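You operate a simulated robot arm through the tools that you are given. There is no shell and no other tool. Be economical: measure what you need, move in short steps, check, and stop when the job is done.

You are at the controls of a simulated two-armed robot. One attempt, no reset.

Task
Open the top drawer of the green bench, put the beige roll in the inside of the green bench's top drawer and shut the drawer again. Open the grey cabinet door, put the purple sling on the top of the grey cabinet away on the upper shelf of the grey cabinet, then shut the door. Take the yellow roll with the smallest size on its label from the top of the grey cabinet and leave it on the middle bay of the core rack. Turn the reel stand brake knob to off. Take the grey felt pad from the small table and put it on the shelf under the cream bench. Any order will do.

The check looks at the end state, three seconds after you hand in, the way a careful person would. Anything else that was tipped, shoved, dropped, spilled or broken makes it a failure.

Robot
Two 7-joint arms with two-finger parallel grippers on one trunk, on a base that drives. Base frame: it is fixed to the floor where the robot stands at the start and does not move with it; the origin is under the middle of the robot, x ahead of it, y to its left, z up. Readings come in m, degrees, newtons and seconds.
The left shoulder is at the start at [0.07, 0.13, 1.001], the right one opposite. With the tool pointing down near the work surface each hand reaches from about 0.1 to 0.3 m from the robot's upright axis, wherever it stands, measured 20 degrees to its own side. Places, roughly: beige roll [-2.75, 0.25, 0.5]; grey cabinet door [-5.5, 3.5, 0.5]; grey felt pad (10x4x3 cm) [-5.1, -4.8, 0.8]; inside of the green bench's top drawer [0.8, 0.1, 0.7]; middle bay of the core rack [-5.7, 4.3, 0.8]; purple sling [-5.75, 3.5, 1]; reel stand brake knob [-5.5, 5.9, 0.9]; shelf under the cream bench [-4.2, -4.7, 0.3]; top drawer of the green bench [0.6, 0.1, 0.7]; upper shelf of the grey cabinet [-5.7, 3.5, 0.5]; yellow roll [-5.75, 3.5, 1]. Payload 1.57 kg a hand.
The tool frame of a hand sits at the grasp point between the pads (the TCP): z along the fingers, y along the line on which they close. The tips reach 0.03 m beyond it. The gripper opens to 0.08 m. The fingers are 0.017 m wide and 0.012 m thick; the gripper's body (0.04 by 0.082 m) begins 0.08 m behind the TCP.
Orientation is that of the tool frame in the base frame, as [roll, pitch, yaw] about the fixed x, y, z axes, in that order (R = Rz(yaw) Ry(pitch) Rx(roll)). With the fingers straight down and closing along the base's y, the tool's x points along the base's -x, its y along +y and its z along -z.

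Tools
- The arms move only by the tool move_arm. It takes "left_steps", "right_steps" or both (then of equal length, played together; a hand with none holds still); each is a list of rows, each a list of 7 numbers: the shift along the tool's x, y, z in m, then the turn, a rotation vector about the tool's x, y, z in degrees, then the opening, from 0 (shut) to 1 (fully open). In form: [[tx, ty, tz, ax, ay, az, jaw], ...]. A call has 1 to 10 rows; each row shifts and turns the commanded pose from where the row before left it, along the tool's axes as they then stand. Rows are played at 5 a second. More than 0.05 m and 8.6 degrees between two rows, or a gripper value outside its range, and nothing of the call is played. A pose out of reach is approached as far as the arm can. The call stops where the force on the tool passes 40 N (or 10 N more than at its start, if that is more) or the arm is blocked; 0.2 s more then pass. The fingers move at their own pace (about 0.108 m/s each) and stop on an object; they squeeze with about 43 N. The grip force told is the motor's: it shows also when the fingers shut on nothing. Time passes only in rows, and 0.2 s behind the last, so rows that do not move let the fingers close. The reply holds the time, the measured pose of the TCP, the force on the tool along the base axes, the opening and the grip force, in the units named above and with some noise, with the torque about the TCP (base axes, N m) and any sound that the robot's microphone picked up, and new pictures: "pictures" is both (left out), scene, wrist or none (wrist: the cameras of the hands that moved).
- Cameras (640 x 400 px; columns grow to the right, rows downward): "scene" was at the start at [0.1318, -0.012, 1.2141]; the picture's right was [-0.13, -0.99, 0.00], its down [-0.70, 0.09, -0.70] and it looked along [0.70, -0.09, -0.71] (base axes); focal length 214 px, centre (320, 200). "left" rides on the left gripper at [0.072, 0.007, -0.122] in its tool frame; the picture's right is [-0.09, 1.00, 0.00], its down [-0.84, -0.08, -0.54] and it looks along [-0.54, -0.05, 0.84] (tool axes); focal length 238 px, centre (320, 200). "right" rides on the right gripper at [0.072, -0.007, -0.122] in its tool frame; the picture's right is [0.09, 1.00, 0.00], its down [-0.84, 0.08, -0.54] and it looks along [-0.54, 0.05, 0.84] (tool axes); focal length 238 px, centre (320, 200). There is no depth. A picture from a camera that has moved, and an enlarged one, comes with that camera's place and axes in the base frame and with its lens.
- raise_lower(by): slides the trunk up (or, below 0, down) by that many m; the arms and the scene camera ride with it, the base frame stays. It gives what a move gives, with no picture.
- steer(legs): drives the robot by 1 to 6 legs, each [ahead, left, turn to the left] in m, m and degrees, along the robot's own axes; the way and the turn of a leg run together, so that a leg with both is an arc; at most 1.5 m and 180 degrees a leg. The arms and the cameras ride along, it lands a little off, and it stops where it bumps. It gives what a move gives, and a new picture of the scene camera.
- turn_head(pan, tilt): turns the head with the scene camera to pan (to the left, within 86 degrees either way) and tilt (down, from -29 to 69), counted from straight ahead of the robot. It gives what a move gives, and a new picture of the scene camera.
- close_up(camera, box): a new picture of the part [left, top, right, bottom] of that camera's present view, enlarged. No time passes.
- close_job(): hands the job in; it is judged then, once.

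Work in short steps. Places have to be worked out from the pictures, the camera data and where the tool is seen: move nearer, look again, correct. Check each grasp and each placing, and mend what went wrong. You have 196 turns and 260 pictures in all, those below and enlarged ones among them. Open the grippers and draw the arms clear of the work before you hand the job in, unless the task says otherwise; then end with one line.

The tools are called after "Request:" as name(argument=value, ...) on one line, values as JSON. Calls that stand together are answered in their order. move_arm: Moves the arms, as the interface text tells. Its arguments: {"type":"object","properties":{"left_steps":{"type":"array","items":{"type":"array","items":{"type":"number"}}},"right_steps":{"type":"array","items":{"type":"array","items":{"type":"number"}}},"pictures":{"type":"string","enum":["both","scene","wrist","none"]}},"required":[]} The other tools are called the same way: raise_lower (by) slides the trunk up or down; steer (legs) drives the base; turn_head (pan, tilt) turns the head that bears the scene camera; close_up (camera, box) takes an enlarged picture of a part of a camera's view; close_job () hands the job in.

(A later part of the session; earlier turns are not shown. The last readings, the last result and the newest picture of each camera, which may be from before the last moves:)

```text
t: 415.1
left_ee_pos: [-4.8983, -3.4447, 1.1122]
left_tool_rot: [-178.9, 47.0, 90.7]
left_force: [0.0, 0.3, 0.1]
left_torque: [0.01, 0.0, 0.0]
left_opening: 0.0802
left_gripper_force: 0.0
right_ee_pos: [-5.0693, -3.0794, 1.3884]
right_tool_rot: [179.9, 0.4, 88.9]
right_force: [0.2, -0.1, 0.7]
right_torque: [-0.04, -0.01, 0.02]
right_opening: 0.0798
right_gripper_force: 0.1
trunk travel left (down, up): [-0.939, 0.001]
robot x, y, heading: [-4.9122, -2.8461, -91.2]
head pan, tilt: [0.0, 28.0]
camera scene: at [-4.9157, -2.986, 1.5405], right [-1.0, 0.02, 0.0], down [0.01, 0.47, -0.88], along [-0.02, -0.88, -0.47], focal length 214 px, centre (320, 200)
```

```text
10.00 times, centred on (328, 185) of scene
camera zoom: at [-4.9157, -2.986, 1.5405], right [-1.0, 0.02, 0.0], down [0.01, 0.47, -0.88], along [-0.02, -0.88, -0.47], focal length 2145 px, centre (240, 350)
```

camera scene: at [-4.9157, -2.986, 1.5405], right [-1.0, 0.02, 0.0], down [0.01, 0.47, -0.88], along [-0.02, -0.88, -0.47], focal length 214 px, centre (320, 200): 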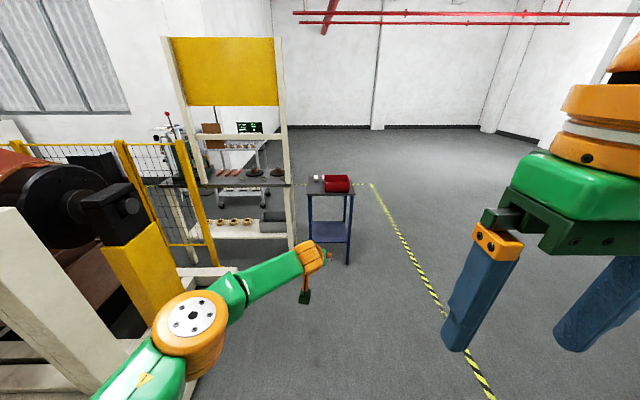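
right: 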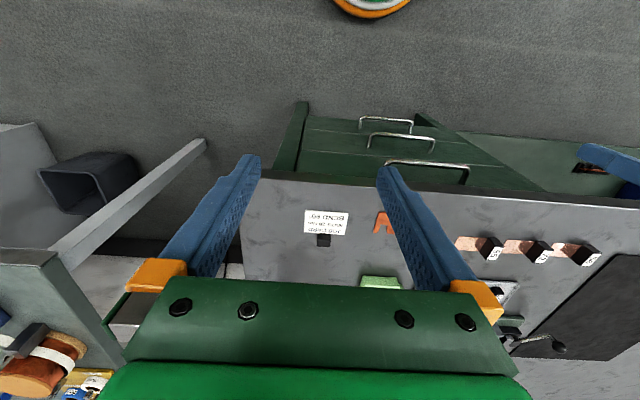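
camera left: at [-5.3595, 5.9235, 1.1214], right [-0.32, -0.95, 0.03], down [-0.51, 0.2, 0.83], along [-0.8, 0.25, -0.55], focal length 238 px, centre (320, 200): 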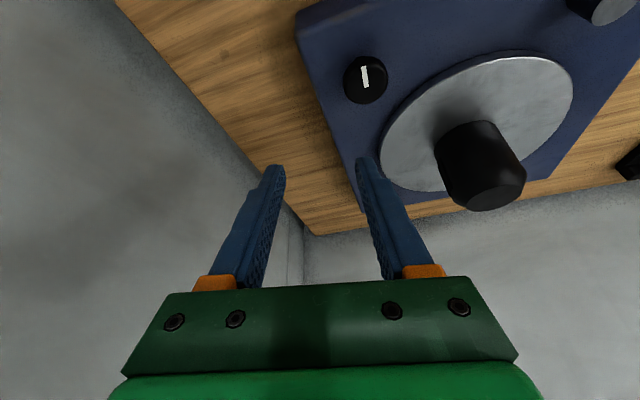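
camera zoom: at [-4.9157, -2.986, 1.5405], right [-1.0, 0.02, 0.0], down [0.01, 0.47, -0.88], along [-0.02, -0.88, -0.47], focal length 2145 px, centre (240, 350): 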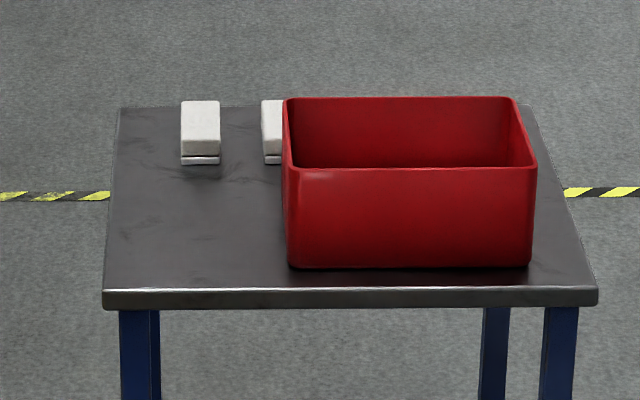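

Two light pads stand on the table's left part, and the red box may hide more. I drive 1.1 m nearer so my cameras can see behind the box.

Request:
steer(legs=[[1.0, -0.06, 1]])

Request:
turn_head(pan=0, tilt=50)

Request:
close_up(camera="left", box=[0, 0, 640, 400])

```text
t: 420.4
left_ee_pos: [-4.9725, -4.4659, 1.1137]
left_tool_rot: [-178.9, 47.2, 90.9]
left_force: [0.0, 0.2, 0.4]
left_torque: [-0.01, -0.01, -0.02]
left_opening: 0.0799
left_gripper_force: 0.0
right_ee_pos: [-5.1433, -4.1026, 1.3882]
right_tool_rot: [180.0, 0.4, 89.0]
right_force: [-0.6, -1.2, 0.1]
right_torque: [-0.02, -0.03, -0.01]
right_opening: 0.0799
right_gripper_force: 0.1
trunk travel left (down, up): [-0.939, 0.001]
robot x, y, heading: [-4.9884, -3.8608, -91.0]
head pan, tilt: [0.0, 28.0]
camera scene: at [-4.9918, -4.0083, 1.5406], right [-1.0, 0.02, 0.0], down [0.01, 0.47, -0.88], along [-0.01, -0.88, -0.47], focal length 214 px, centre (320, 200)
```

scene: 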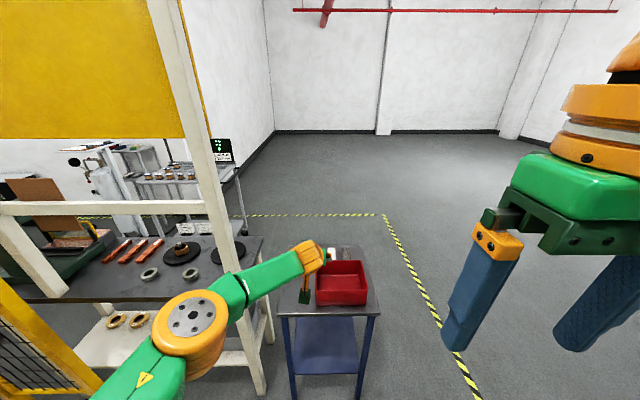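

```text
t: 421.3
left_ee_pos: [-4.9738, -4.4676, 1.1125]
left_tool_rot: [-178.9, 47.0, 91.0]
left_force: [0.2, -0.7, -0.6]
left_torque: [0.04, 0.0, 0.02]
left_opening: 0.0801
left_gripper_force: 0.2
right_ee_pos: [-5.1453, -4.1037, 1.3885]
right_tool_rot: [179.9, 0.3, 89.1]
right_force: [-0.3, -0.7, 0.5]
right_torque: [-0.01, 0.01, 0.0]
right_opening: 0.0799
right_gripper_force: 0.0
trunk travel left (down, up): [-0.939, 0.001]
robot x, y, heading: [-4.9894, -3.868, -90.9]
head pan, tilt: [0.0, 50.0]
camera scene: at [-4.9917, -3.9957, 1.5078], right [-1.0, 0.02, 0.0], down [0.01, 0.77, -0.64], along [-0.01, -0.64, -0.77], focal length 214 px, centre (320, 200)
```

scene: 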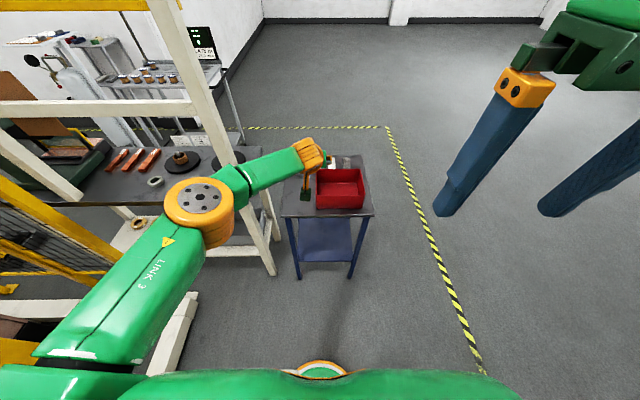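

```text
1.00 times, centred on (320, 200) of left (not enlarged: the box is as wide or as high as the picture)
camera zoom: at [-4.9654, -4.3305, 1.143], right [1.0, -0.06, 0.05], down [-0.06, -0.17, 0.98], along [-0.05, -0.98, -0.18], focal length 238 px, centre (320, 200)
```

zoom: 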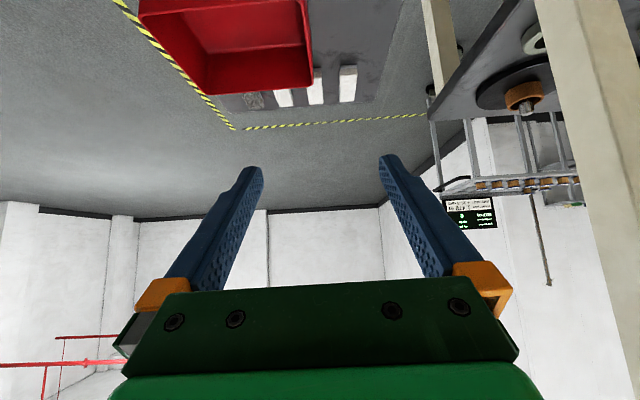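

Behind the box I see three white pads and a grey one. I zoom in.

Request:
close_up(camera="left", box=[200, 50, 376, 160])

Request:
close_up(camera="scene", box=[270, 130, 398, 210])

```text
3.64 times, centred on (288, 105) of left
camera zoom: at [-4.9654, -4.3305, 1.143], right [1.0, -0.06, 0.05], down [-0.06, -0.17, 0.98], along [-0.05, -0.98, -0.18], focal length 867 px, centre (436, 546)
```

zoom: 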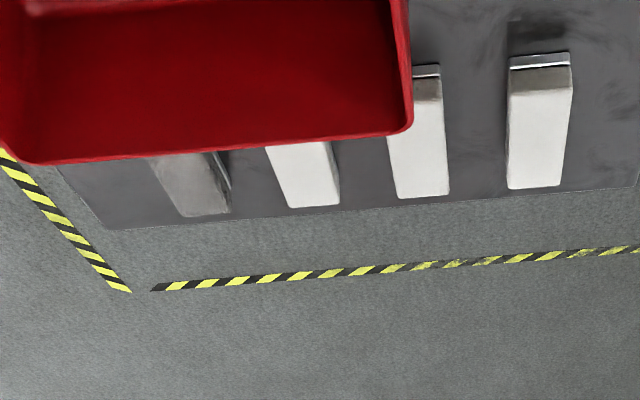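

```text
5.00 times, centred on (334, 170) of scene
camera zoom: at [-4.9917, -3.9957, 1.5078], right [-1.0, 0.02, 0.0], down [0.01, 0.77, -0.64], along [-0.01, -0.64, -0.77], focal length 1072 px, centre (250, 350)
```

zoom: 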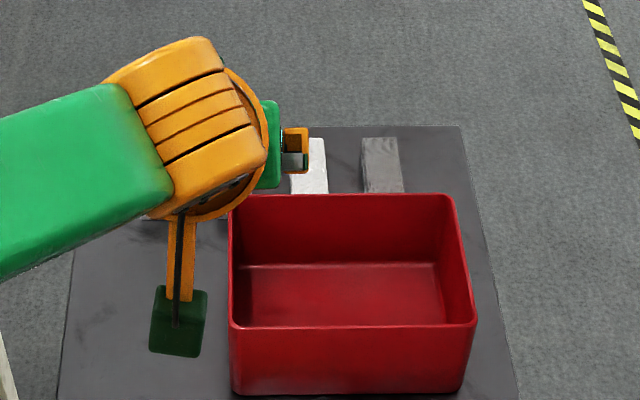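

The grey pad is the one behind the box at about [-5.134, -4.78]; the box blocks the approach from the north. I drive round the table's west side to come at it from the south.

Request:
steer(legs=[[0.3, -0.76, 0], [1.35, 0, 0], [0, 0, 180]])

Request:
turn_head(pan=-20, tilt=35)

```text
t: 439.3
left_ee_pos: [-5.7994, -4.8892, 1.1134]
left_tool_rot: [-178.9, 47.0, -87.1]
left_force: [0.1, 0.3, -0.9]
left_torque: [0.03, 0.02, 0.0]
left_opening: 0.0802
left_gripper_force: 0.1
right_ee_pos: [-5.6145, -5.2476, 1.3893]
right_tool_rot: [180.0, 0.3, -89.0]
right_force: [-0.1, -0.6, 0.1]
right_torque: [-0.01, -0.01, 0.0]
right_opening: 0.08
right_gripper_force: 0.0
trunk travel left (down, up): [-0.939, 0.001]
robot x, y, heading: [-5.7602, -5.4889, 91.3]
head pan, tilt: [0.0, 50.0]
camera scene: at [-5.7612, -5.364, 1.5078], right [1.0, 0.02, 0.0], down [0.02, -0.77, -0.64], along [-0.01, 0.64, -0.77], focal length 214 px, centre (320, 200)
```

scene: 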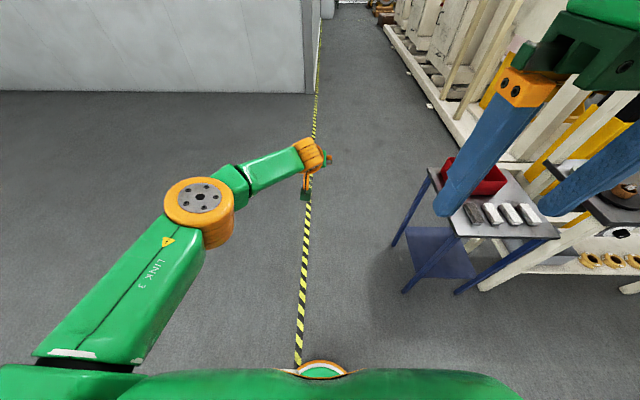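

```text
t: 440.2
left_ee_pos: [-5.7989, -4.8889, 1.1123]
left_tool_rot: [-178.9, 47.1, -87.0]
left_force: [0.3, 0.0, -0.6]
left_torque: [-0.01, -0.01, -0.03]
left_opening: 0.0798
left_gripper_force: 0.1
right_ee_pos: [-5.6142, -5.2479, 1.3896]
right_tool_rot: [179.9, 0.3, -89.0]
right_force: [0.1, 0.4, 0.1]
right_torque: [0.01, 0.0, -0.01]
right_opening: 0.0801
right_gripper_force: 0.1
trunk travel left (down, up): [-0.939, 0.001]
robot x, y, heading: [-5.76, -5.4911, 91.3]
head pan, tilt: [-20.0, 35.0]
camera scene: at [-5.7314, -5.3576, 1.5294], right [0.95, -0.32, 0.0], down [-0.18, -0.54, -0.82], along [0.26, 0.78, -0.57], focal length 214 px, centre (320, 200)
```

scene: 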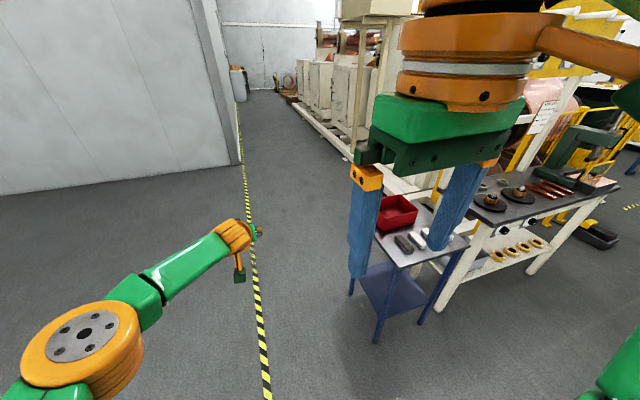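

The pads lie on the table's south side, freely reachable from here. I move 0.65 m right and look with the wrist camera.

Request:
steer(legs=[[0, -0.65, -1.3]])

Request:
raise_lower(by=-0.13)

Request:
close_up(camera="left", box=[0, 0, 640, 400])

```text
t: 443.8
left_ee_pos: [-5.1409, -4.8826, 1.1129]
left_tool_rot: [-178.8, 47.1, -88.2]
left_force: [-0.3, 0.1, -0.2]
left_torque: [-0.01, -0.03, -0.01]
left_opening: 0.08
left_gripper_force: 0.0
right_ee_pos: [-4.9642, -5.2438, 1.3899]
right_tool_rot: [180.0, 0.3, -90.1]
right_force: [-0.3, -0.2, -1.0]
right_torque: [-0.03, 0.01, 0.0]
right_opening: 0.0801
right_gripper_force: 0.0
trunk travel left (down, up): [-0.939, 0.001]
robot x, y, heading: [-5.1075, -5.4826, 89.7]
head pan, tilt: [-20.0, 35.0]
camera scene: at [-5.0831, -5.3517, 1.5295], right [0.94, -0.34, 0.0], down [-0.2, -0.54, -0.82], along [0.28, 0.77, -0.57], focal length 214 px, centre (320, 200)
```

scene: 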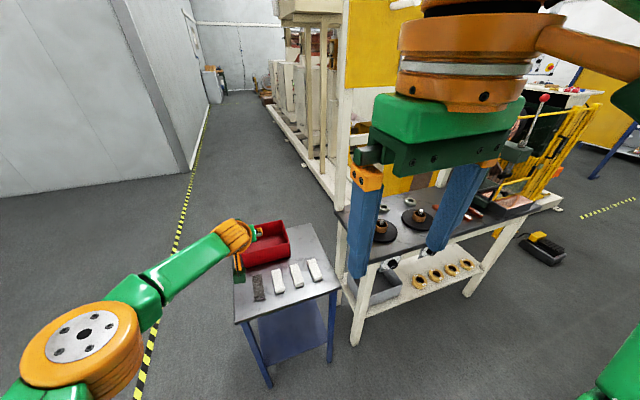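

```text
t: 445.4
left_ee_pos: [-5.1392, -4.8821, 0.9828]
left_tool_rot: [-178.9, 47.0, -88.3]
left_force: [0.2, -0.5, -0.2]
left_torque: [0.0, -0.01, 0.02]
left_opening: 0.08
left_gripper_force: 0.0
right_ee_pos: [-4.9614, -5.2444, 1.2591]
right_tool_rot: [179.9, 0.3, -90.1]
right_force: [0.3, -0.5, 0.2]
right_torque: [0.0, -0.01, -0.01]
right_opening: 0.08
right_gripper_force: 0.1
trunk travel left (down, up): [-0.809, 0.131]
robot x, y, heading: [-5.1127, -5.4842, 89.9]
head pan, tilt: [-20.0, 35.0]
```

```text
1.00 times, centred on (320, 200) of left (not enlarged: the box is as wide or as high as the picture)
camera zoom: at [-5.1434, -5.0221, 1.0131], right [-1.0, 0.05, 0.05], down [0.06, 0.17, 0.98], along [0.04, 0.98, -0.18], focal length 238 px, centre (320, 200)
```

zoom: 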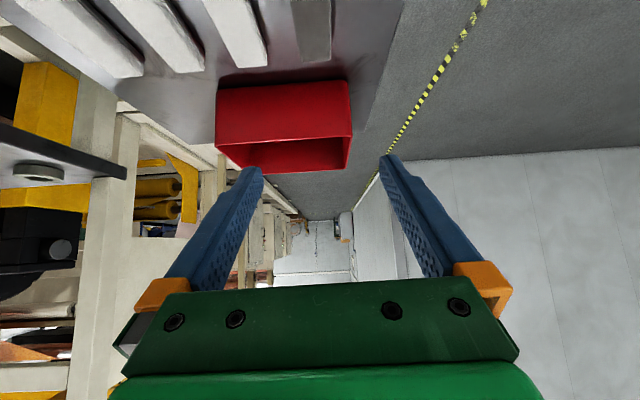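

I take a precise zoom of the grey pad.

Request:
close_up(camera="scene", box=[224, 210, 352, 290])

Request:
close_up(camera="scene", box=[340, 210, 500, 310])

```text
5.00 times, centred on (288, 250) of scene
camera zoom: at [-5.0808, -5.3519, 1.3995], right [0.94, -0.34, 0.0], down [-0.2, -0.54, -0.82], along [0.28, 0.77, -0.57], focal length 1072 px, centre (480, -50)
```

zoom: 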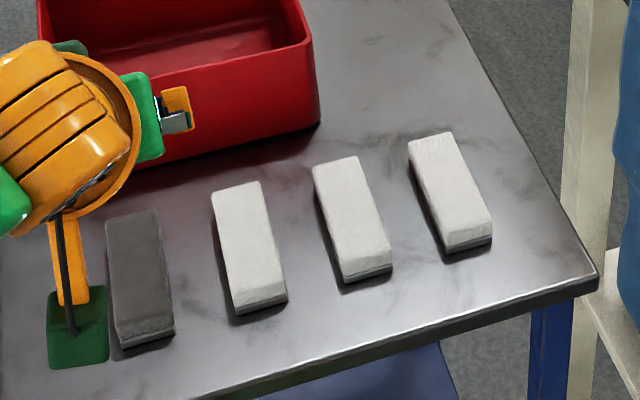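

```text
4.00 times, centred on (420, 260) of scene
camera zoom: at [-5.0808, -5.3519, 1.3995], right [0.94, -0.34, 0.0], down [-0.2, -0.54, -0.82], along [0.28, 0.77, -0.57], focal length 858 px, centre (-80, -40)
```

zoom: 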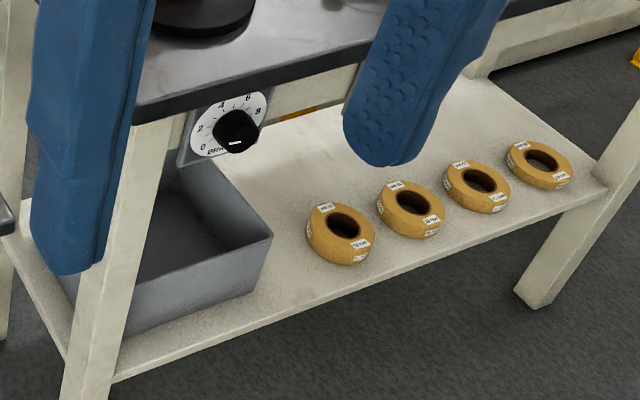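

Pad centre ≈(-5.139, -4.82), top z≈0.80. I narrow the jaw to 0.058, drive ahead 0.062 m, and lower 0.12 m.

Request:
move_arm(left_steps=[[0, 0, 0, 0, 0, 0, 0.75], [0, 0, 0, 0, 0, 0, 0.75]], pictures="none")

Request:
steer(legs=[[0.062, 0, 0]])

Request:
raise_lower(by=-0.12)

Request:
close_up(camera="left", box=[0, 0, 640, 400])

```text
t: 445.9
left_ee_pos: [-5.1401, -4.883, 0.9828]
left_tool_rot: [-179.0, 47.0, -88.3]
left_force: [-0.4, -0.3, -0.1]
left_torque: [-0.02, -0.03, 0.01]
left_opening: 0.0599
left_gripper_force: 0.0
right_ee_pos: [-4.9616, -5.244, 1.2585]
right_tool_rot: [179.9, 0.4, -90.1]
right_force: [0.3, -0.3, -0.2]
right_torque: [0.02, 0.01, 0.01]
right_opening: 0.0799
right_gripper_force: 0.0
trunk travel left (down, up): [-0.809, 0.131]
robot x, y, heading: [-5.1105, -5.4882, 89.9]
head pan, tilt: [-20.0, 35.0]
```

```text
t: 446.9
left_ee_pos: [-5.1392, -4.8274, 0.9874]
left_tool_rot: [-179.0, 47.5, -88.2]
left_force: [-0.6, -0.7, 1.2]
left_torque: [0.03, -0.01, -0.02]
left_opening: 0.06
left_gripper_force: 0.0
right_ee_pos: [-4.9627, -5.1911, 1.2606]
right_tool_rot: [179.9, 0.7, -90.2]
right_force: [-0.1, -1.2, 0.3]
right_torque: [0.03, 0.01, 0.0]
right_opening: 0.0795
right_gripper_force: 0.1
trunk travel left (down, up): [-0.809, 0.131]
robot x, y, heading: [-5.1139, -5.4206, 90.1]
head pan, tilt: [-20.0, 35.0]
camera scene: at [-5.0809, -5.2998, 1.4004], right [0.94, -0.34, 0.0], down [-0.2, -0.53, -0.82], along [0.28, 0.77, -0.57], focal length 214 px, centre (320, 200)
```

scene: 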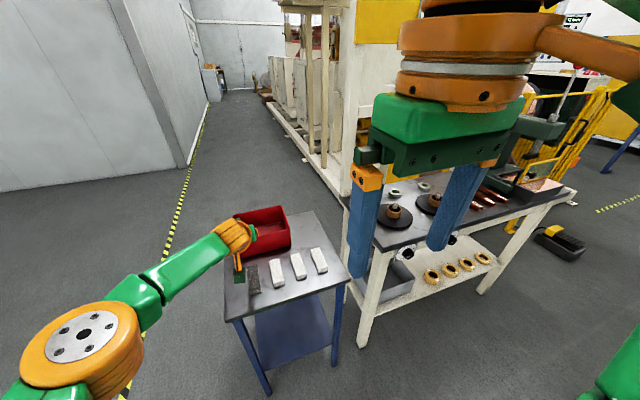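

```text
t: 448.4
left_ee_pos: [-5.1397, -4.8225, 0.8616]
left_tool_rot: [-179.0, 47.1, -88.3]
left_force: [0.2, 0.8, -0.6]
left_torque: [-0.02, 0.04, -0.02]
left_opening: 0.0599
left_gripper_force: 0.1
right_ee_pos: [-4.9617, -5.1847, 1.1397]
right_tool_rot: [179.9, 0.4, -90.1]
right_force: [0.6, 0.3, 0.7]
right_torque: [-0.04, 0.0, -0.05]
right_opening: 0.0796
right_gripper_force: 0.1
trunk travel left (down, up): [-0.689, 0.251]
robot x, y, heading: [-5.1138, -5.4228, 89.9]
head pan, tilt: [-20.0, 35.0]
```

```text
1.00 times, centred on (320, 200) of left (not enlarged: the box is as wide or as high as the picture)
camera zoom: at [-5.1437, -4.9613, 0.893], right [-1.0, 0.05, 0.05], down [0.06, 0.17, 0.98], along [0.04, 0.98, -0.18], focal length 238 px, centre (320, 200)
```

zoom: 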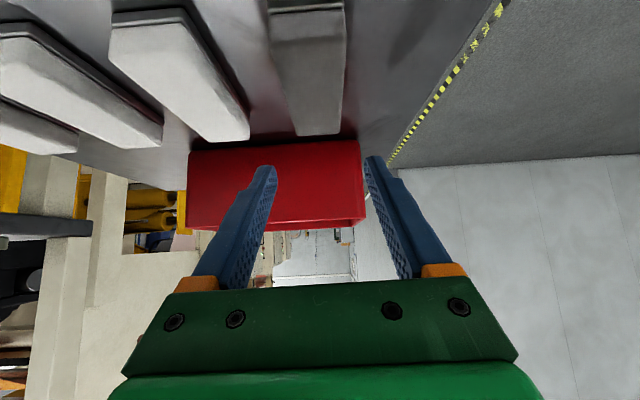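

Nearly centred; I shift 5 mm toward +x, lower 0.055 m and check.

Request:
move_arm(left_steps=[[0, -0.005, 0, 0, 0, 0, 0.75]], pictures="none")

Request:
raise_lower(by=-0.045)

Request:
close_up(camera="left", box=[0, 0, 640, 400])

```text
t: 448.8
left_ee_pos: [-5.1335, -4.8215, 0.8633]
left_tool_rot: [-178.9, 47.2, -88.3]
left_force: [0.2, 0.7, -0.1]
left_torque: [-0.01, 0.01, -0.03]
left_opening: 0.0603
left_gripper_force: 0.0
right_ee_pos: [-4.9613, -5.1824, 1.1393]
right_tool_rot: [179.9, 0.3, -90.1]
right_force: [-0.4, 1.2, 0.4]
right_torque: [0.0, -0.02, 0.02]
right_opening: 0.0798
right_gripper_force: 0.0
trunk travel left (down, up): [-0.689, 0.251]
robot x, y, heading: [-5.1171, -5.4199, 89.8]
head pan, tilt: [-20.0, 35.0]
```

```text
t: 449.7
left_ee_pos: [-5.1345, -4.8218, 0.8196]
left_tool_rot: [-178.9, 47.1, -88.2]
left_force: [0.3, -0.1, 0.2]
left_torque: [0.01, -0.04, -0.02]
left_opening: 0.06
left_gripper_force: 0.0
right_ee_pos: [-4.9621, -5.1837, 1.0954]
right_tool_rot: [180.0, 0.4, -90.1]
right_force: [-0.5, -0.1, -0.1]
right_torque: [0.0, 0.01, 0.0]
right_opening: 0.0802
right_gripper_force: 0.1
trunk travel left (down, up): [-0.644, 0.296]
robot x, y, heading: [-5.1097, -5.4225, 90.2]
head pan, tilt: [-20.0, 35.0]
```

```text
1.00 times, centred on (320, 200) of left (not enlarged: the box is as wide or as high as the picture)
camera zoom: at [-5.1385, -4.9613, 0.8489], right [-1.0, 0.05, 0.05], down [0.06, 0.17, 0.98], along [0.04, 0.98, -0.18], focal length 238 px, centre (320, 200)
```

zoom: 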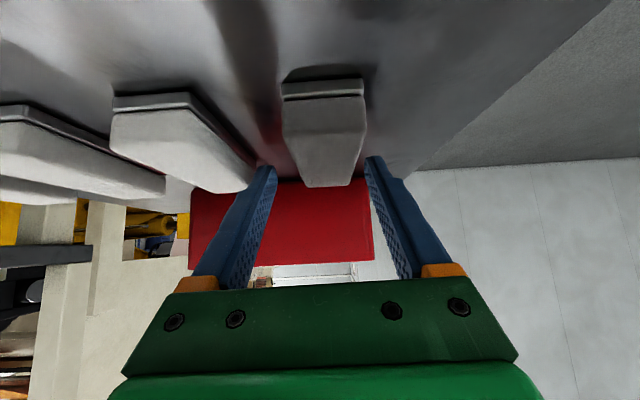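

Centred now on the westernmost (grey) pad. I lower 0.014 m and close.

Request:
raise_lower(by=-0.013)

Request:
move_arm(left_steps=[[0, 0, 0, 0, 0, 0, 0], [0, 0, 0, 0, 0, 0, 0], [0, 0, 0, 0, 0, 0, 0]], pictures="none")

Request:
raise_lower(by=0.15)

Request:
close_up(camera="left", box=[0, 0, 640, 400])

```text
t: 450.3
left_ee_pos: [-5.1334, -4.8231, 0.8076]
left_tool_rot: [-178.9, 47.2, -88.2]
left_force: [0.1, -0.6, 5.1]
left_torque: [0.07, 0.19, 0.07]
left_opening: 0.0597
left_gripper_force: 0.1
right_ee_pos: [-4.9622, -5.185, 1.0814]
right_tool_rot: [179.9, 0.4, -90.2]
right_force: [0.4, 0.3, 0.6]
right_torque: [0.0, 0.0, -0.02]
right_opening: 0.0802
right_gripper_force: 0.0
trunk travel left (down, up): [-0.631, 0.309]
robot x, y, heading: [-5.111, -5.4237, 89.8]
head pan, tilt: [-20.0, 35.0]
```

```text
t: 451.1
left_ee_pos: [-5.1346, -4.823, 0.8062]
left_tool_rot: [-178.8, 47.1, -88.2]
left_force: [-2.8, 0.0, 6.2]
left_torque: [0.04, 0.0, 0.02]
left_opening: 0.0356
left_gripper_force: 42.9
right_ee_pos: [-4.9634, -5.1862, 1.082]
right_tool_rot: [180.0, 0.5, -90.1]
right_force: [0.0, -0.6, -0.1]
right_torque: [-0.02, -0.02, 0.02]
right_opening: 0.0802
right_gripper_force: 0.0
trunk travel left (down, up): [-0.631, 0.309]
robot x, y, heading: [-5.1122, -5.4225, 89.8]
head pan, tilt: [-20.0, 35.0]
```

```text
t: 452.9
left_ee_pos: [-5.1347, -4.8214, 0.9554]
left_tool_rot: [-178.9, 47.1, -88.3]
left_force: [0.0, 0.0, -0.8]
left_torque: [-0.02, 0.03, 0.01]
left_opening: 0.0355
left_gripper_force: 42.9
right_ee_pos: [-4.9616, -5.1833, 1.2316]
right_tool_rot: [179.9, 0.2, -90.0]
right_force: [0.2, 0.0, -0.2]
right_torque: [0.0, 0.02, -0.01]
right_opening: 0.08
right_gripper_force: 0.1
trunk travel left (down, up): [-0.781, 0.159]
robot x, y, heading: [-5.1136, -5.422, 90.0]
head pan, tilt: [-20.0, 35.0]
```

```text
1.00 times, centred on (320, 200) of left (not enlarged: the box is as wide or as high as the picture)
camera zoom: at [-5.1385, -4.9609, 0.9857], right [-1.0, 0.05, 0.05], down [0.06, 0.17, 0.98], along [0.04, 0.98, -0.18], focal length 238 px, centre (320, 200)
```

zoom: 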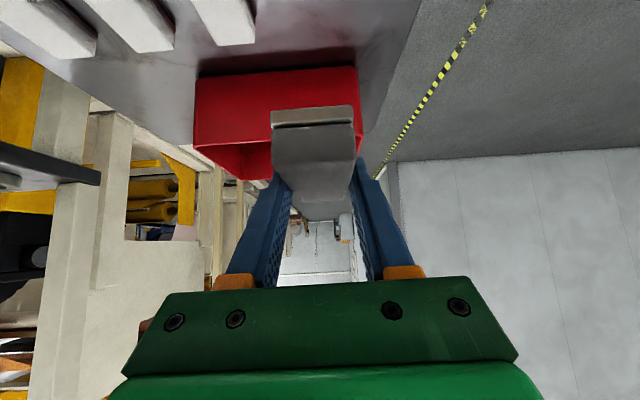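

The pad is held. The bench's lower shelf is open from the south: a free gap lies between the grey bin (x<-4.37) and the first ring (x≈-4.2), around x≈-4.30, y≈-4.78. I back off, shift right and turn 15° right.

Request:
steer(legs=[[-0.15, 0, 0], [0, -0.66, 0], [0, 0, -15]])

Request:
turn_head(pan=15, tilt=45)

```text
t: 458.3
left_ee_pos: [-4.3309, -4.979, 0.9554]
left_tool_rot: [-178.9, 47.0, -103.0]
left_force: [-0.7, 0.3, -0.6]
left_torque: [-0.01, 0.01, 0.03]
left_opening: 0.0354
left_gripper_force: 43.2
right_ee_pos: [-4.2571, -5.3737, 1.2319]
right_tool_rot: [179.9, 0.3, -104.7]
right_force: [-0.4, -0.2, 0.1]
right_torque: [0.0, 0.01, -0.02]
right_opening: 0.0798
right_gripper_force: 0.1
trunk travel left (down, up): [-0.781, 0.159]
robot x, y, heading: [-4.4619, -5.5703, 75.2]
head pan, tilt: [-20.0, 35.0]
camera scene: at [-4.3992, -5.4469, 1.3714], right [0.82, -0.57, 0.0], down [-0.33, -0.47, -0.82], along [0.47, 0.67, -0.57], focal length 214 px, centre (320, 200)
```

scene: 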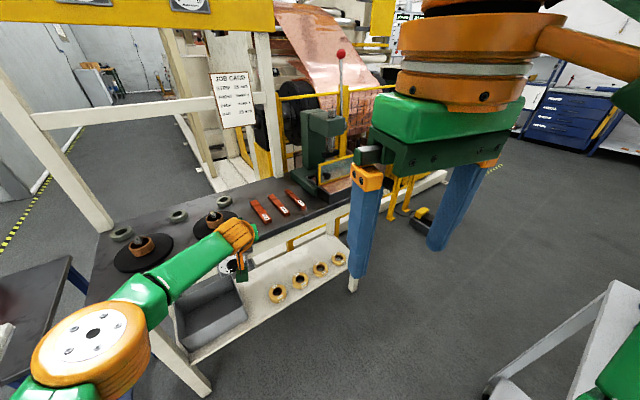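

```text
t: 459.3
left_ee_pos: [-4.3304, -4.9811, 0.9549]
left_tool_rot: [-178.9, 47.1, -103.0]
left_force: [-0.8, -0.1, -1.1]
left_torque: [-0.04, -0.02, 0.02]
left_opening: 0.0356
left_gripper_force: 42.5
right_ee_pos: [-4.2562, -5.3739, 1.2313]
right_tool_rot: [179.9, 0.3, -104.8]
right_force: [-0.5, 0.0, -0.6]
right_torque: [0.0, 0.01, -0.05]
right_opening: 0.0799
right_gripper_force: 0.0
trunk travel left (down, up): [-0.781, 0.159]
robot x, y, heading: [-4.4622, -5.569, 75.4]
head pan, tilt: [15.0, 45.0]
camera scene: at [-4.4493, -5.4384, 1.3567], right [1.0, 0.0, 0.0], down [0.0, -0.71, -0.71], along [0.0, 0.71, -0.71], focal length 214 px, centre (320, 200)
```

scene: 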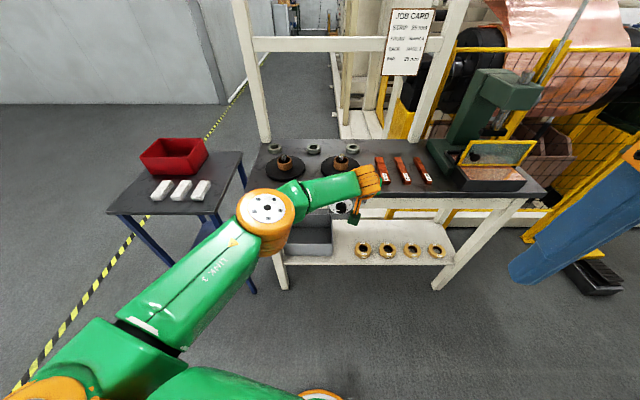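

I check what stands behind-right of me before shifting closer (the trolley).

Request:
turn_head(pan=-75, tilt=50)

```text
t: 461.0
left_ee_pos: [-4.3304, -4.9803, 0.9553]
left_tool_rot: [-178.9, 47.1, -103.0]
left_force: [-0.1, 0.2, -2.2]
left_torque: [-0.03, 0.0, 0.01]
left_opening: 0.0352
left_gripper_force: 42.0
right_ee_pos: [-4.2569, -5.3742, 1.2311]
right_tool_rot: [179.9, 0.3, -104.8]
right_force: [0.5, -0.5, -0.9]
right_torque: [-0.01, -0.01, -0.01]
right_opening: 0.08
right_gripper_force: 0.1
trunk travel left (down, up): [-0.781, 0.159]
robot x, y, heading: [-4.4602, -5.5655, 75.1]
head pan, tilt: [-75.0, 50.0]
camera scene: at [-4.3721, -5.5193, 1.3498], right [0.0, -1.0, 0.0], down [-0.77, 0.0, -0.64], along [0.64, 0.0, -0.77], focal length 214 px, centre (320, 200)
```

scene: 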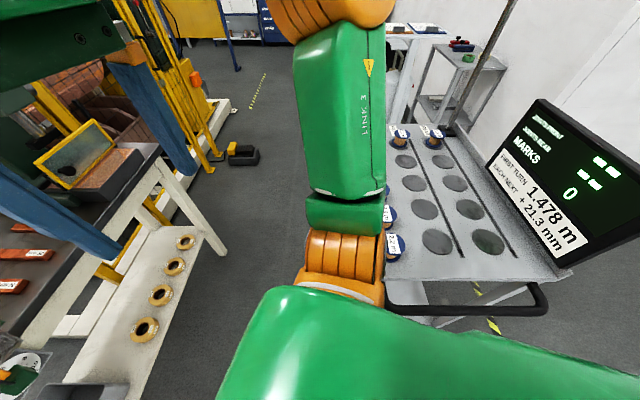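

The trolley's corner is near (-4.2, -5.67), so I stay north of it: I retract the hand 0.14 m, then move up to about (-4.31, -5.36) facing 88°.

Request:
move_arm(left_steps=[[0.032, 0, -0.0343, 0, 0, 0, 0], [0.032, 0, -0.0343, 0, 0, 0, 0], [0.032, 0, -0.0343, 0, 0, 0, 0]], pictures="none")

Request:
steer(legs=[[0.237, -0.092, 13]])

Request:
turn_head(pan=0, tilt=50)

```text
t: 461.8
left_ee_pos: [-4.3641, -5.1192, 0.9554]
left_tool_rot: [-178.9, 47.2, -102.8]
left_force: [0.2, 0.0, -0.4]
left_torque: [-0.01, -0.04, -0.05]
left_opening: 0.0356
left_gripper_force: 42.6
right_ee_pos: [-4.2575, -5.3746, 1.2305]
right_tool_rot: [180.0, 0.4, -104.8]
right_force: [1.0, 0.7, 0.1]
right_torque: [0.01, -0.01, -0.01]
right_opening: 0.0798
right_gripper_force: 0.0
trunk travel left (down, up): [-0.781, 0.159]
robot x, y, heading: [-4.4669, -5.5681, 75.2]
head pan, tilt: [-75.0, 50.0]
```

```text
t: 463.6
left_ee_pos: [-4.3463, -4.8853, 0.9557]
left_tool_rot: [-178.9, 47.2, -89.6]
left_force: [0.1, -0.1, -1.9]
left_torque: [-0.01, 0.01, 0.02]
left_opening: 0.0354
left_gripper_force: 43.1
right_ee_pos: [-4.182, -5.1095, 1.2312]
right_tool_rot: [179.9, 0.5, -91.4]
right_force: [-0.1, 0.2, 0.2]
right_torque: [0.02, -0.03, -0.02]
right_opening: 0.0803
right_gripper_force: 0.1
trunk travel left (down, up): [-0.781, 0.159]
robot x, y, heading: [-4.3404, -5.3423, 88.3]
head pan, tilt: [-75.0, 50.0]
camera scene: at [-4.2616, -5.2785, 1.3499], right [0.24, -0.97, 0.0], down [-0.74, -0.18, -0.64], along [0.63, 0.15, -0.77], focal length 214 px, centre (320, 200)
```

scene: 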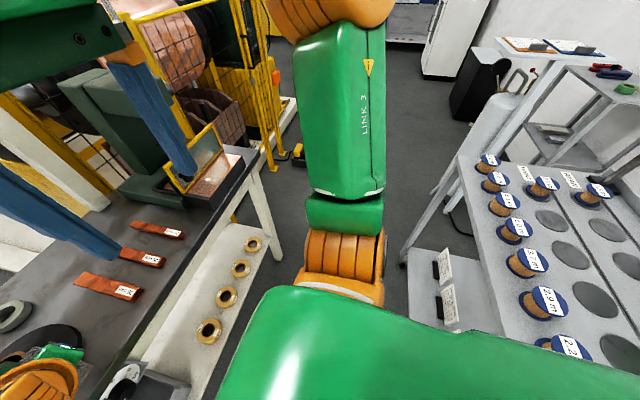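

```text
t: 465.1
left_ee_pos: [-4.3453, -4.8839, 0.9544]
left_tool_rot: [-178.9, 47.2, -89.6]
left_force: [0.2, 0.0, -0.7]
left_torque: [-0.02, 0.02, 0.0]
left_opening: 0.0353
left_gripper_force: 41.9
right_ee_pos: [-4.1824, -5.1061, 1.231]
right_tool_rot: [179.9, 0.3, -91.4]
right_force: [-0.5, 1.2, 0.5]
right_torque: [0.01, 0.01, 0.01]
right_opening: 0.0803
right_gripper_force: 0.1
trunk travel left (down, up): [-0.781, 0.159]
robot x, y, heading: [-4.3379, -5.3449, 88.6]
head pan, tilt: [0.0, 50.0]
camera scene: at [-4.3339, -5.2172, 1.3497], right [1.0, -0.02, 0.0], down [-0.02, -0.77, -0.64], along [0.02, 0.64, -0.77], focal length 214 px, centre (320, 200)
```

scene: 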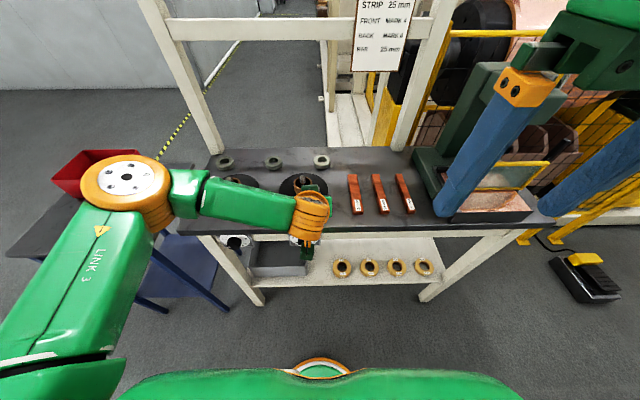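

Lowering here would bring my elbow onto the table/bench corner. I go back to (-4.5, -5.53), extend the hand again, lower there to z≈0.50 and then drive in diagonally under the bench.

Request:
steer(legs=[[-0.19, 0.155, 1.4]])

Request:
move_arm(left_steps=[[-0.032, 0, 0.0343, 0, 0, 0, 0], [-0.032, 0, 0.0343, 0, 0, 0, 0], [-0.032, 0, 0.0343, 0, 0, 0, 0]], pictures="scene")

```text
t: 466.9
left_ee_pos: [-4.5127, -5.0708, 0.9539]
left_tool_rot: [-179.0, 47.1, -88.2]
left_force: [-0.6, -0.1, -0.6]
left_torque: [-0.03, -0.01, 0.06]
left_opening: 0.0353
left_gripper_force: 42.5
right_ee_pos: [-4.3437, -5.2897, 1.2293]
right_tool_rot: [179.9, 0.3, -89.9]
right_force: [-0.4, -0.2, 0.3]
right_torque: [-0.02, 0.01, -0.02]
right_opening: 0.08
right_gripper_force: 0.1
trunk travel left (down, up): [-0.781, 0.159]
robot x, y, heading: [-4.4941, -5.5317, 90.2]
head pan, tilt: [0.0, 50.0]
camera scene: at [-4.4924, -5.4034, 1.3495], right [1.0, 0.0, 0.0], down [0.0, -0.77, -0.64], along [0.0, 0.64, -0.77], focal length 214 px, centre (320, 200)
```

scene: 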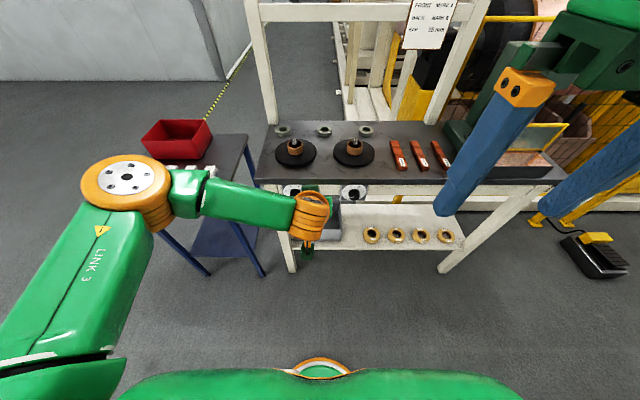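

```text
t: 467.7
left_ee_pos: [-4.5168, -4.9292, 0.9534]
left_tool_rot: [-178.9, 47.0, -88.3]
left_force: [0.6, 0.7, -0.8]
left_torque: [-0.04, 0.0, -0.06]
left_opening: 0.0355
left_gripper_force: 42.0
right_ee_pos: [-4.3437, -5.2916, 1.2312]
right_tool_rot: [179.8, 0.4, -89.8]
right_force: [-0.1, 0.0, -0.1]
right_torque: [-0.01, 0.02, -0.01]
right_opening: 0.0803
right_gripper_force: 0.1
trunk travel left (down, up): [-0.781, 0.159]
robot x, y, heading: [-4.4963, -5.5287, 90.3]
head pan, tilt: [0.0, 50.0]
camera scene: at [-4.493, -5.4047, 1.3497], right [1.0, 0.0, 0.0], down [0.0, -0.77, -0.64], along [0.0, 0.64, -0.77], focal length 214 px, centre (320, 200)
```

scene: 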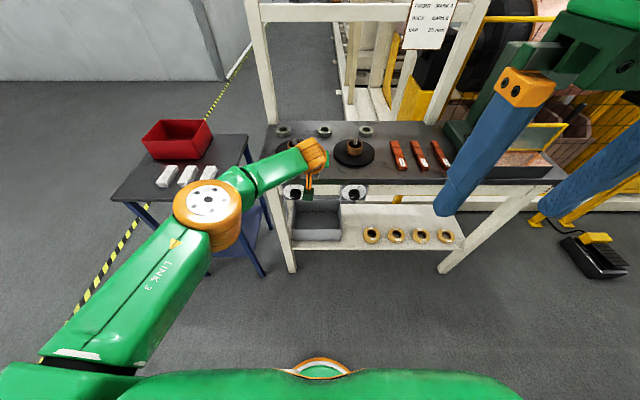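

Two dials protrude from the bench apron at x≈-4.59 and -4.36 (z≈0.73). I centre the hand between them (0.035 m right) and lower in front of the bench to z≈0.48.

Request:
steer(legs=[[0, -0.035, 0]])

Request:
raise_lower(by=-0.4)

Request:
raise_lower(by=-0.073)

Request:
close_up(camera="left", box=[0, 0, 640, 400])

```text
t: 468.6
left_ee_pos: [-4.4894, -4.9299, 0.9544]
left_tool_rot: [-178.4, 47.1, -87.6]
left_force: [-1.2, 1.4, -0.6]
left_torque: [-0.04, -0.04, -0.09]
left_opening: 0.0354
left_gripper_force: 42.5
right_ee_pos: [-4.3168, -5.2925, 1.232]
right_tool_rot: [-179.8, 0.4, -89.8]
right_force: [0.1, 0.1, 1.1]
right_torque: [0.02, -0.03, -0.04]
right_opening: 0.0801
right_gripper_force: 0.0
trunk travel left (down, up): [-0.781, 0.159]
robot x, y, heading: [-4.4614, -5.5321, 90.1]
head pan, tilt: [0.0, 50.0]
camera scene: at [-4.4663, -5.4054, 1.3497], right [1.0, 0.0, 0.01], down [0.01, -0.77, -0.64], along [0.0, 0.64, -0.77], focal length 214 px, centre (320, 200)
```

scene: 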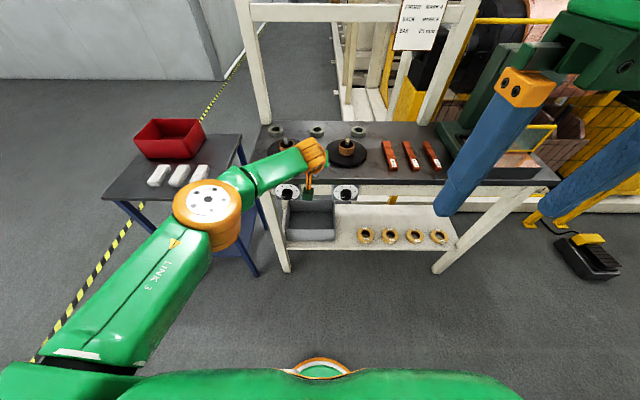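

```text
t: 469.8
left_ee_pos: [-4.4838, -4.9282, 0.8857]
left_tool_rot: [-178.9, 48.6, -88.2]
left_force: [0.2, -5.2, 14.1]
left_torque: [0.17, 0.24, 0.05]
left_opening: 0.0356
left_gripper_force: 42.5
right_ee_pos: [-4.3096, -5.2942, 1.1516]
right_tool_rot: [180.0, 0.6, -89.8]
right_force: [0.3, 0.5, -1.2]
right_torque: [-0.05, 0.03, 0.0]
right_opening: 0.0799
right_gripper_force: 0.1
trunk travel left (down, up): [-0.702, 0.238]
robot x, y, heading: [-4.4578, -5.5311, 90.1]
head pan, tilt: [0.0, 50.0]
stopped: the force on the tool passed its limit at 48 N (the readings are from after the stop); the commanded pose is now the measured one
```

```text
t: 470.2
left_ee_pos: [-4.4836, -4.9278, 0.8842]
left_tool_rot: [-178.9, 49.7, -88.4]
left_force: [1.4, -4.9, 14.9]
left_torque: [0.24, 0.23, 0.06]
left_opening: 0.0356
left_gripper_force: 42.7
right_ee_pos: [-4.3094, -5.2981, 1.1433]
right_tool_rot: [179.9, 0.7, -89.9]
right_force: [-0.1, 0.3, -0.4]
right_torque: [-0.02, -0.01, 0.01]
right_opening: 0.0799
right_gripper_force: 0.0
trunk travel left (down, up): [-0.693, 0.247]
robot x, y, heading: [-4.4593, -5.5361, 90.3]
head pan, tilt: [0.0, 50.0]
stopped: the force on the tool passed its limit at 47 N (the readings are from after the stop); the commanded pose is now the measured one
```

```text
1.00 times, centred on (320, 200) of left (not enlarged: the box is as wide or as high as the picture)
camera zoom: at [-4.4882, -5.0677, 0.908], right [-1.0, 0.05, 0.06], down [0.06, 0.13, 0.99], along [0.04, 0.99, -0.13], focal length 238 px, centre (320, 200)
```

zoom: 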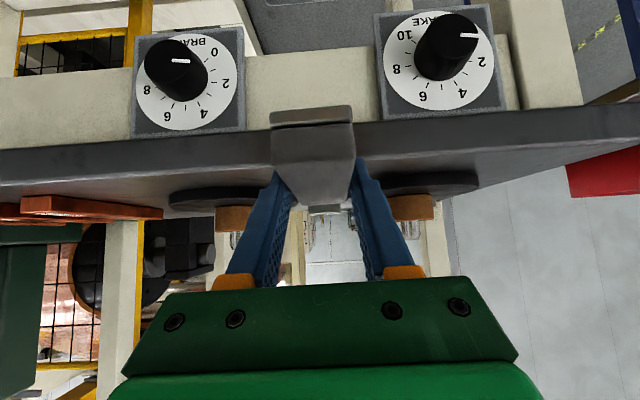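

The pad's end touched the bench top's edge (its top is at about 0.85). I raise, back off 6 cm more, and check the pad.

Request:
raise_lower(by=0.09)

Request:
steer(legs=[[-0.07, 0.06, 0]])

Request:
close_up(camera="left", box=[0, 0, 640, 400])

```text
t: 471.5
left_ee_pos: [-4.4839, -4.9234, 0.9694]
left_tool_rot: [-178.9, 49.2, -88.4]
left_force: [0.0, 0.0, -1.4]
left_torque: [-0.01, 0.0, 0.0]
left_opening: 0.0354
left_gripper_force: 42.6
right_ee_pos: [-4.3097, -5.291, 1.2333]
right_tool_rot: [179.9, 0.3, -89.8]
right_force: [0.2, -0.1, 0.1]
right_torque: [0.0, 0.01, 0.02]
right_opening: 0.08
right_gripper_force: 0.0
trunk travel left (down, up): [-0.783, 0.157]
robot x, y, heading: [-4.4565, -5.529, 90.2]
head pan, tilt: [0.0, 50.0]
```

```text
t: 472.6
left_ee_pos: [-4.5414, -4.9885, 0.9666]
left_tool_rot: [-179.1, 49.1, -88.7]
left_force: [-1.1, 0.3, -1.2]
left_torque: [0.01, 0.01, -0.01]
left_opening: 0.0357
left_gripper_force: 42.3
right_ee_pos: [-4.3677, -5.3574, 1.2316]
right_tool_rot: [179.7, 0.1, -90.0]
right_force: [-0.3, 0.5, -0.5]
right_torque: [-0.03, 0.04, -0.02]
right_opening: 0.0801
right_gripper_force: 0.1
trunk travel left (down, up): [-0.783, 0.157]
robot x, y, heading: [-4.5189, -5.6026, 90.3]
head pan, tilt: [0.0, 50.0]
camera scene: at [-4.5157, -5.4702, 1.3515], right [1.0, 0.0, 0.0], down [0.0, -0.77, -0.64], along [0.0, 0.64, -0.77], focal length 214 px, centre (320, 200)
```

scene: 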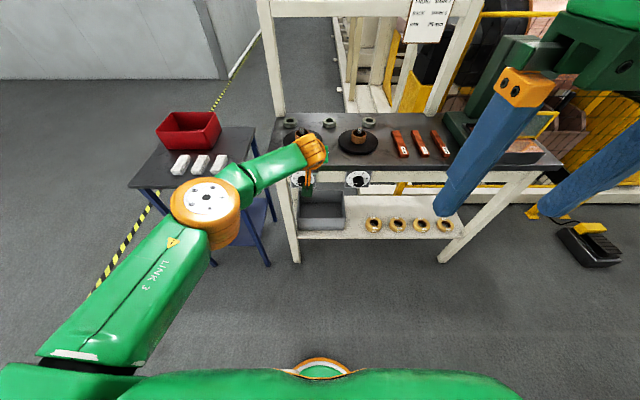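

```text
1.00 times, centred on (320, 200) of left (not enlarged: the box is as wide or as high as the picture)
camera zoom: at [-4.5455, -5.1292, 0.9929], right [-1.0, 0.05, 0.06], down [0.07, 0.14, 0.99], along [0.04, 0.99, -0.14], focal length 238 px, centre (320, 200)
```

zoom: 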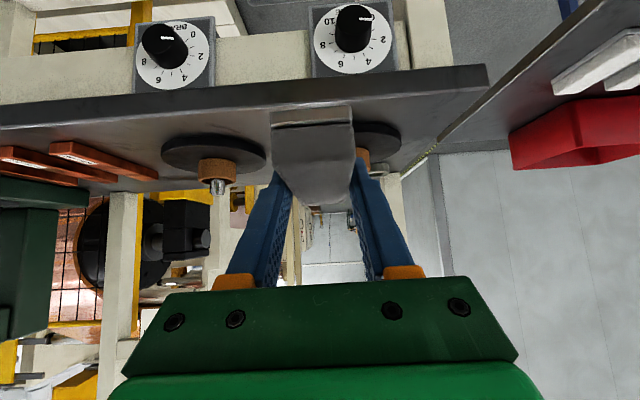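

The pad is still square in the grip and clear of the edge. I lower 0.4 then 0.085 m.

Request:
raise_lower(by=-0.4)

Request:
raise_lower(by=-0.08)

Request:
close_up(camera="left", box=[0, 0, 640, 400])

```text
t: 476.4
left_ee_pos: [-4.5432, -4.9912, 0.5689]
left_tool_rot: [-179.0, 49.1, -88.5]
left_force: [0.0, -0.3, -0.4]
left_torque: [0.02, 0.01, 0.0]
left_opening: 0.0353
left_gripper_force: 42.1
right_ee_pos: [-4.3689, -5.3617, 0.8336]
right_tool_rot: [180.0, 0.5, -90.0]
right_force: [-0.3, -0.3, 0.4]
right_torque: [-0.01, 0.01, 0.02]
right_opening: 0.0798
right_gripper_force: 0.0
trunk travel left (down, up): [-0.383, 0.557]
robot x, y, heading: [-4.5199, -5.5983, 90.2]
head pan, tilt: [0.0, 50.0]
```

```text
t: 477.6
left_ee_pos: [-4.5428, -4.992, 0.4892]
left_tool_rot: [-178.9, 49.3, -88.5]
left_force: [0.4, -0.7, -1.3]
left_torque: [0.02, 0.04, 0.03]
left_opening: 0.0354
left_gripper_force: 42.6
right_ee_pos: [-4.3695, -5.3605, 0.7528]
right_tool_rot: [179.8, 0.4, -89.9]
right_force: [-0.4, 0.2, -0.4]
right_torque: [0.03, 0.0, 0.0]
right_opening: 0.0803
right_gripper_force: 0.1
trunk travel left (down, up): [-0.303, 0.637]
robot x, y, heading: [-4.5212, -5.5967, 90.1]
head pan, tilt: [0.0, 50.0]
```

```text
1.00 times, centred on (320, 200) of left (not enlarged: the box is as wide or as high as the picture)
camera zoom: at [-4.5477, -5.1321, 0.5143], right [-1.0, 0.05, 0.06], down [0.06, 0.14, 0.99], along [0.04, 0.99, -0.14], focal length 238 px, centre (320, 200)
```

zoom: 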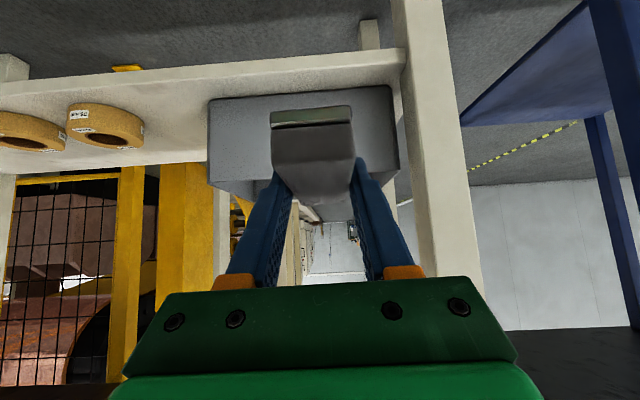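

Gap between bin (x≈-4.37) and ring (x≈-4.255) is visible. I drive diagonally in, half way first, turning to 85°.

Request:
steer(legs=[[0.08, -0.15, -5]])

Request:
close_up(camera="left", box=[0, 0, 640, 400])

```text
t: 479.0
left_ee_pos: [-4.3576, -4.9255, 0.4884]
left_tool_rot: [-179.0, 49.1, -92.8]
left_force: [0.0, -0.9, -1.2]
left_torque: [-0.03, 0.04, 0.04]
left_opening: 0.0355
left_gripper_force: 42.1
right_ee_pos: [-4.2118, -5.305, 0.7537]
right_tool_rot: [179.9, 0.4, -94.2]
right_force: [0.0, 0.3, 0.1]
right_torque: [-0.02, -0.05, -0.01]
right_opening: 0.0799
right_gripper_force: 0.1
trunk travel left (down, up): [-0.303, 0.637]
robot x, y, heading: [-4.3816, -5.5308, 85.6]
head pan, tilt: [0.0, 50.0]
stopped in leg 1: the robot was blocked; the commanded pose is now the measured one
camera scene: at [-4.369, -5.4067, 0.8719], right [1.0, -0.07, 0.0], down [-0.06, -0.76, -0.64], along [0.05, 0.64, -0.77], focal length 214 px, centre (320, 200)
```

scene: 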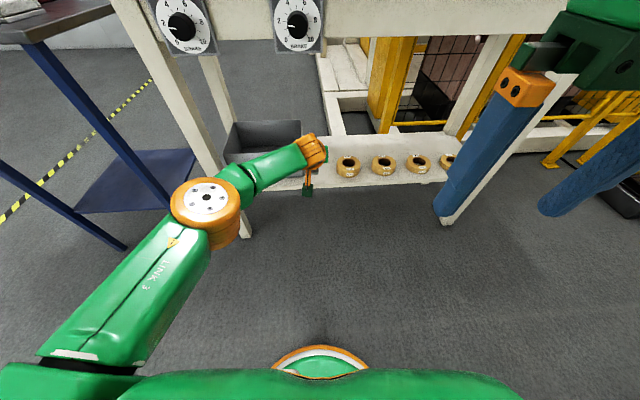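

```text
1.00 times, centred on (320, 200) of left (not enlarged: the box is as wide or as high as the picture)
camera zoom: at [-4.3719, -5.0637, 0.514], right [-0.99, 0.12, 0.06], down [0.07, 0.13, 0.99], along [0.11, 0.98, -0.14], focal length 238 px, centre (320, 200)
```

zoom: 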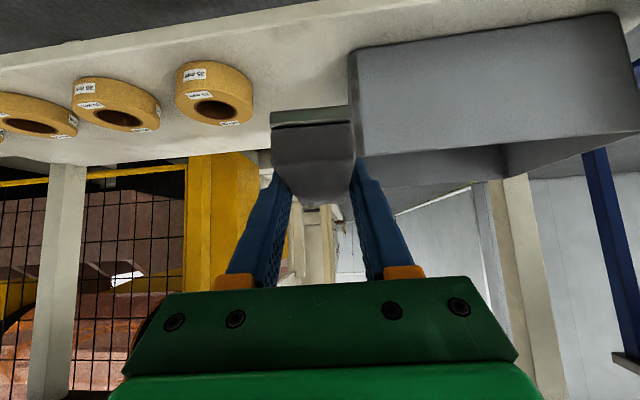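

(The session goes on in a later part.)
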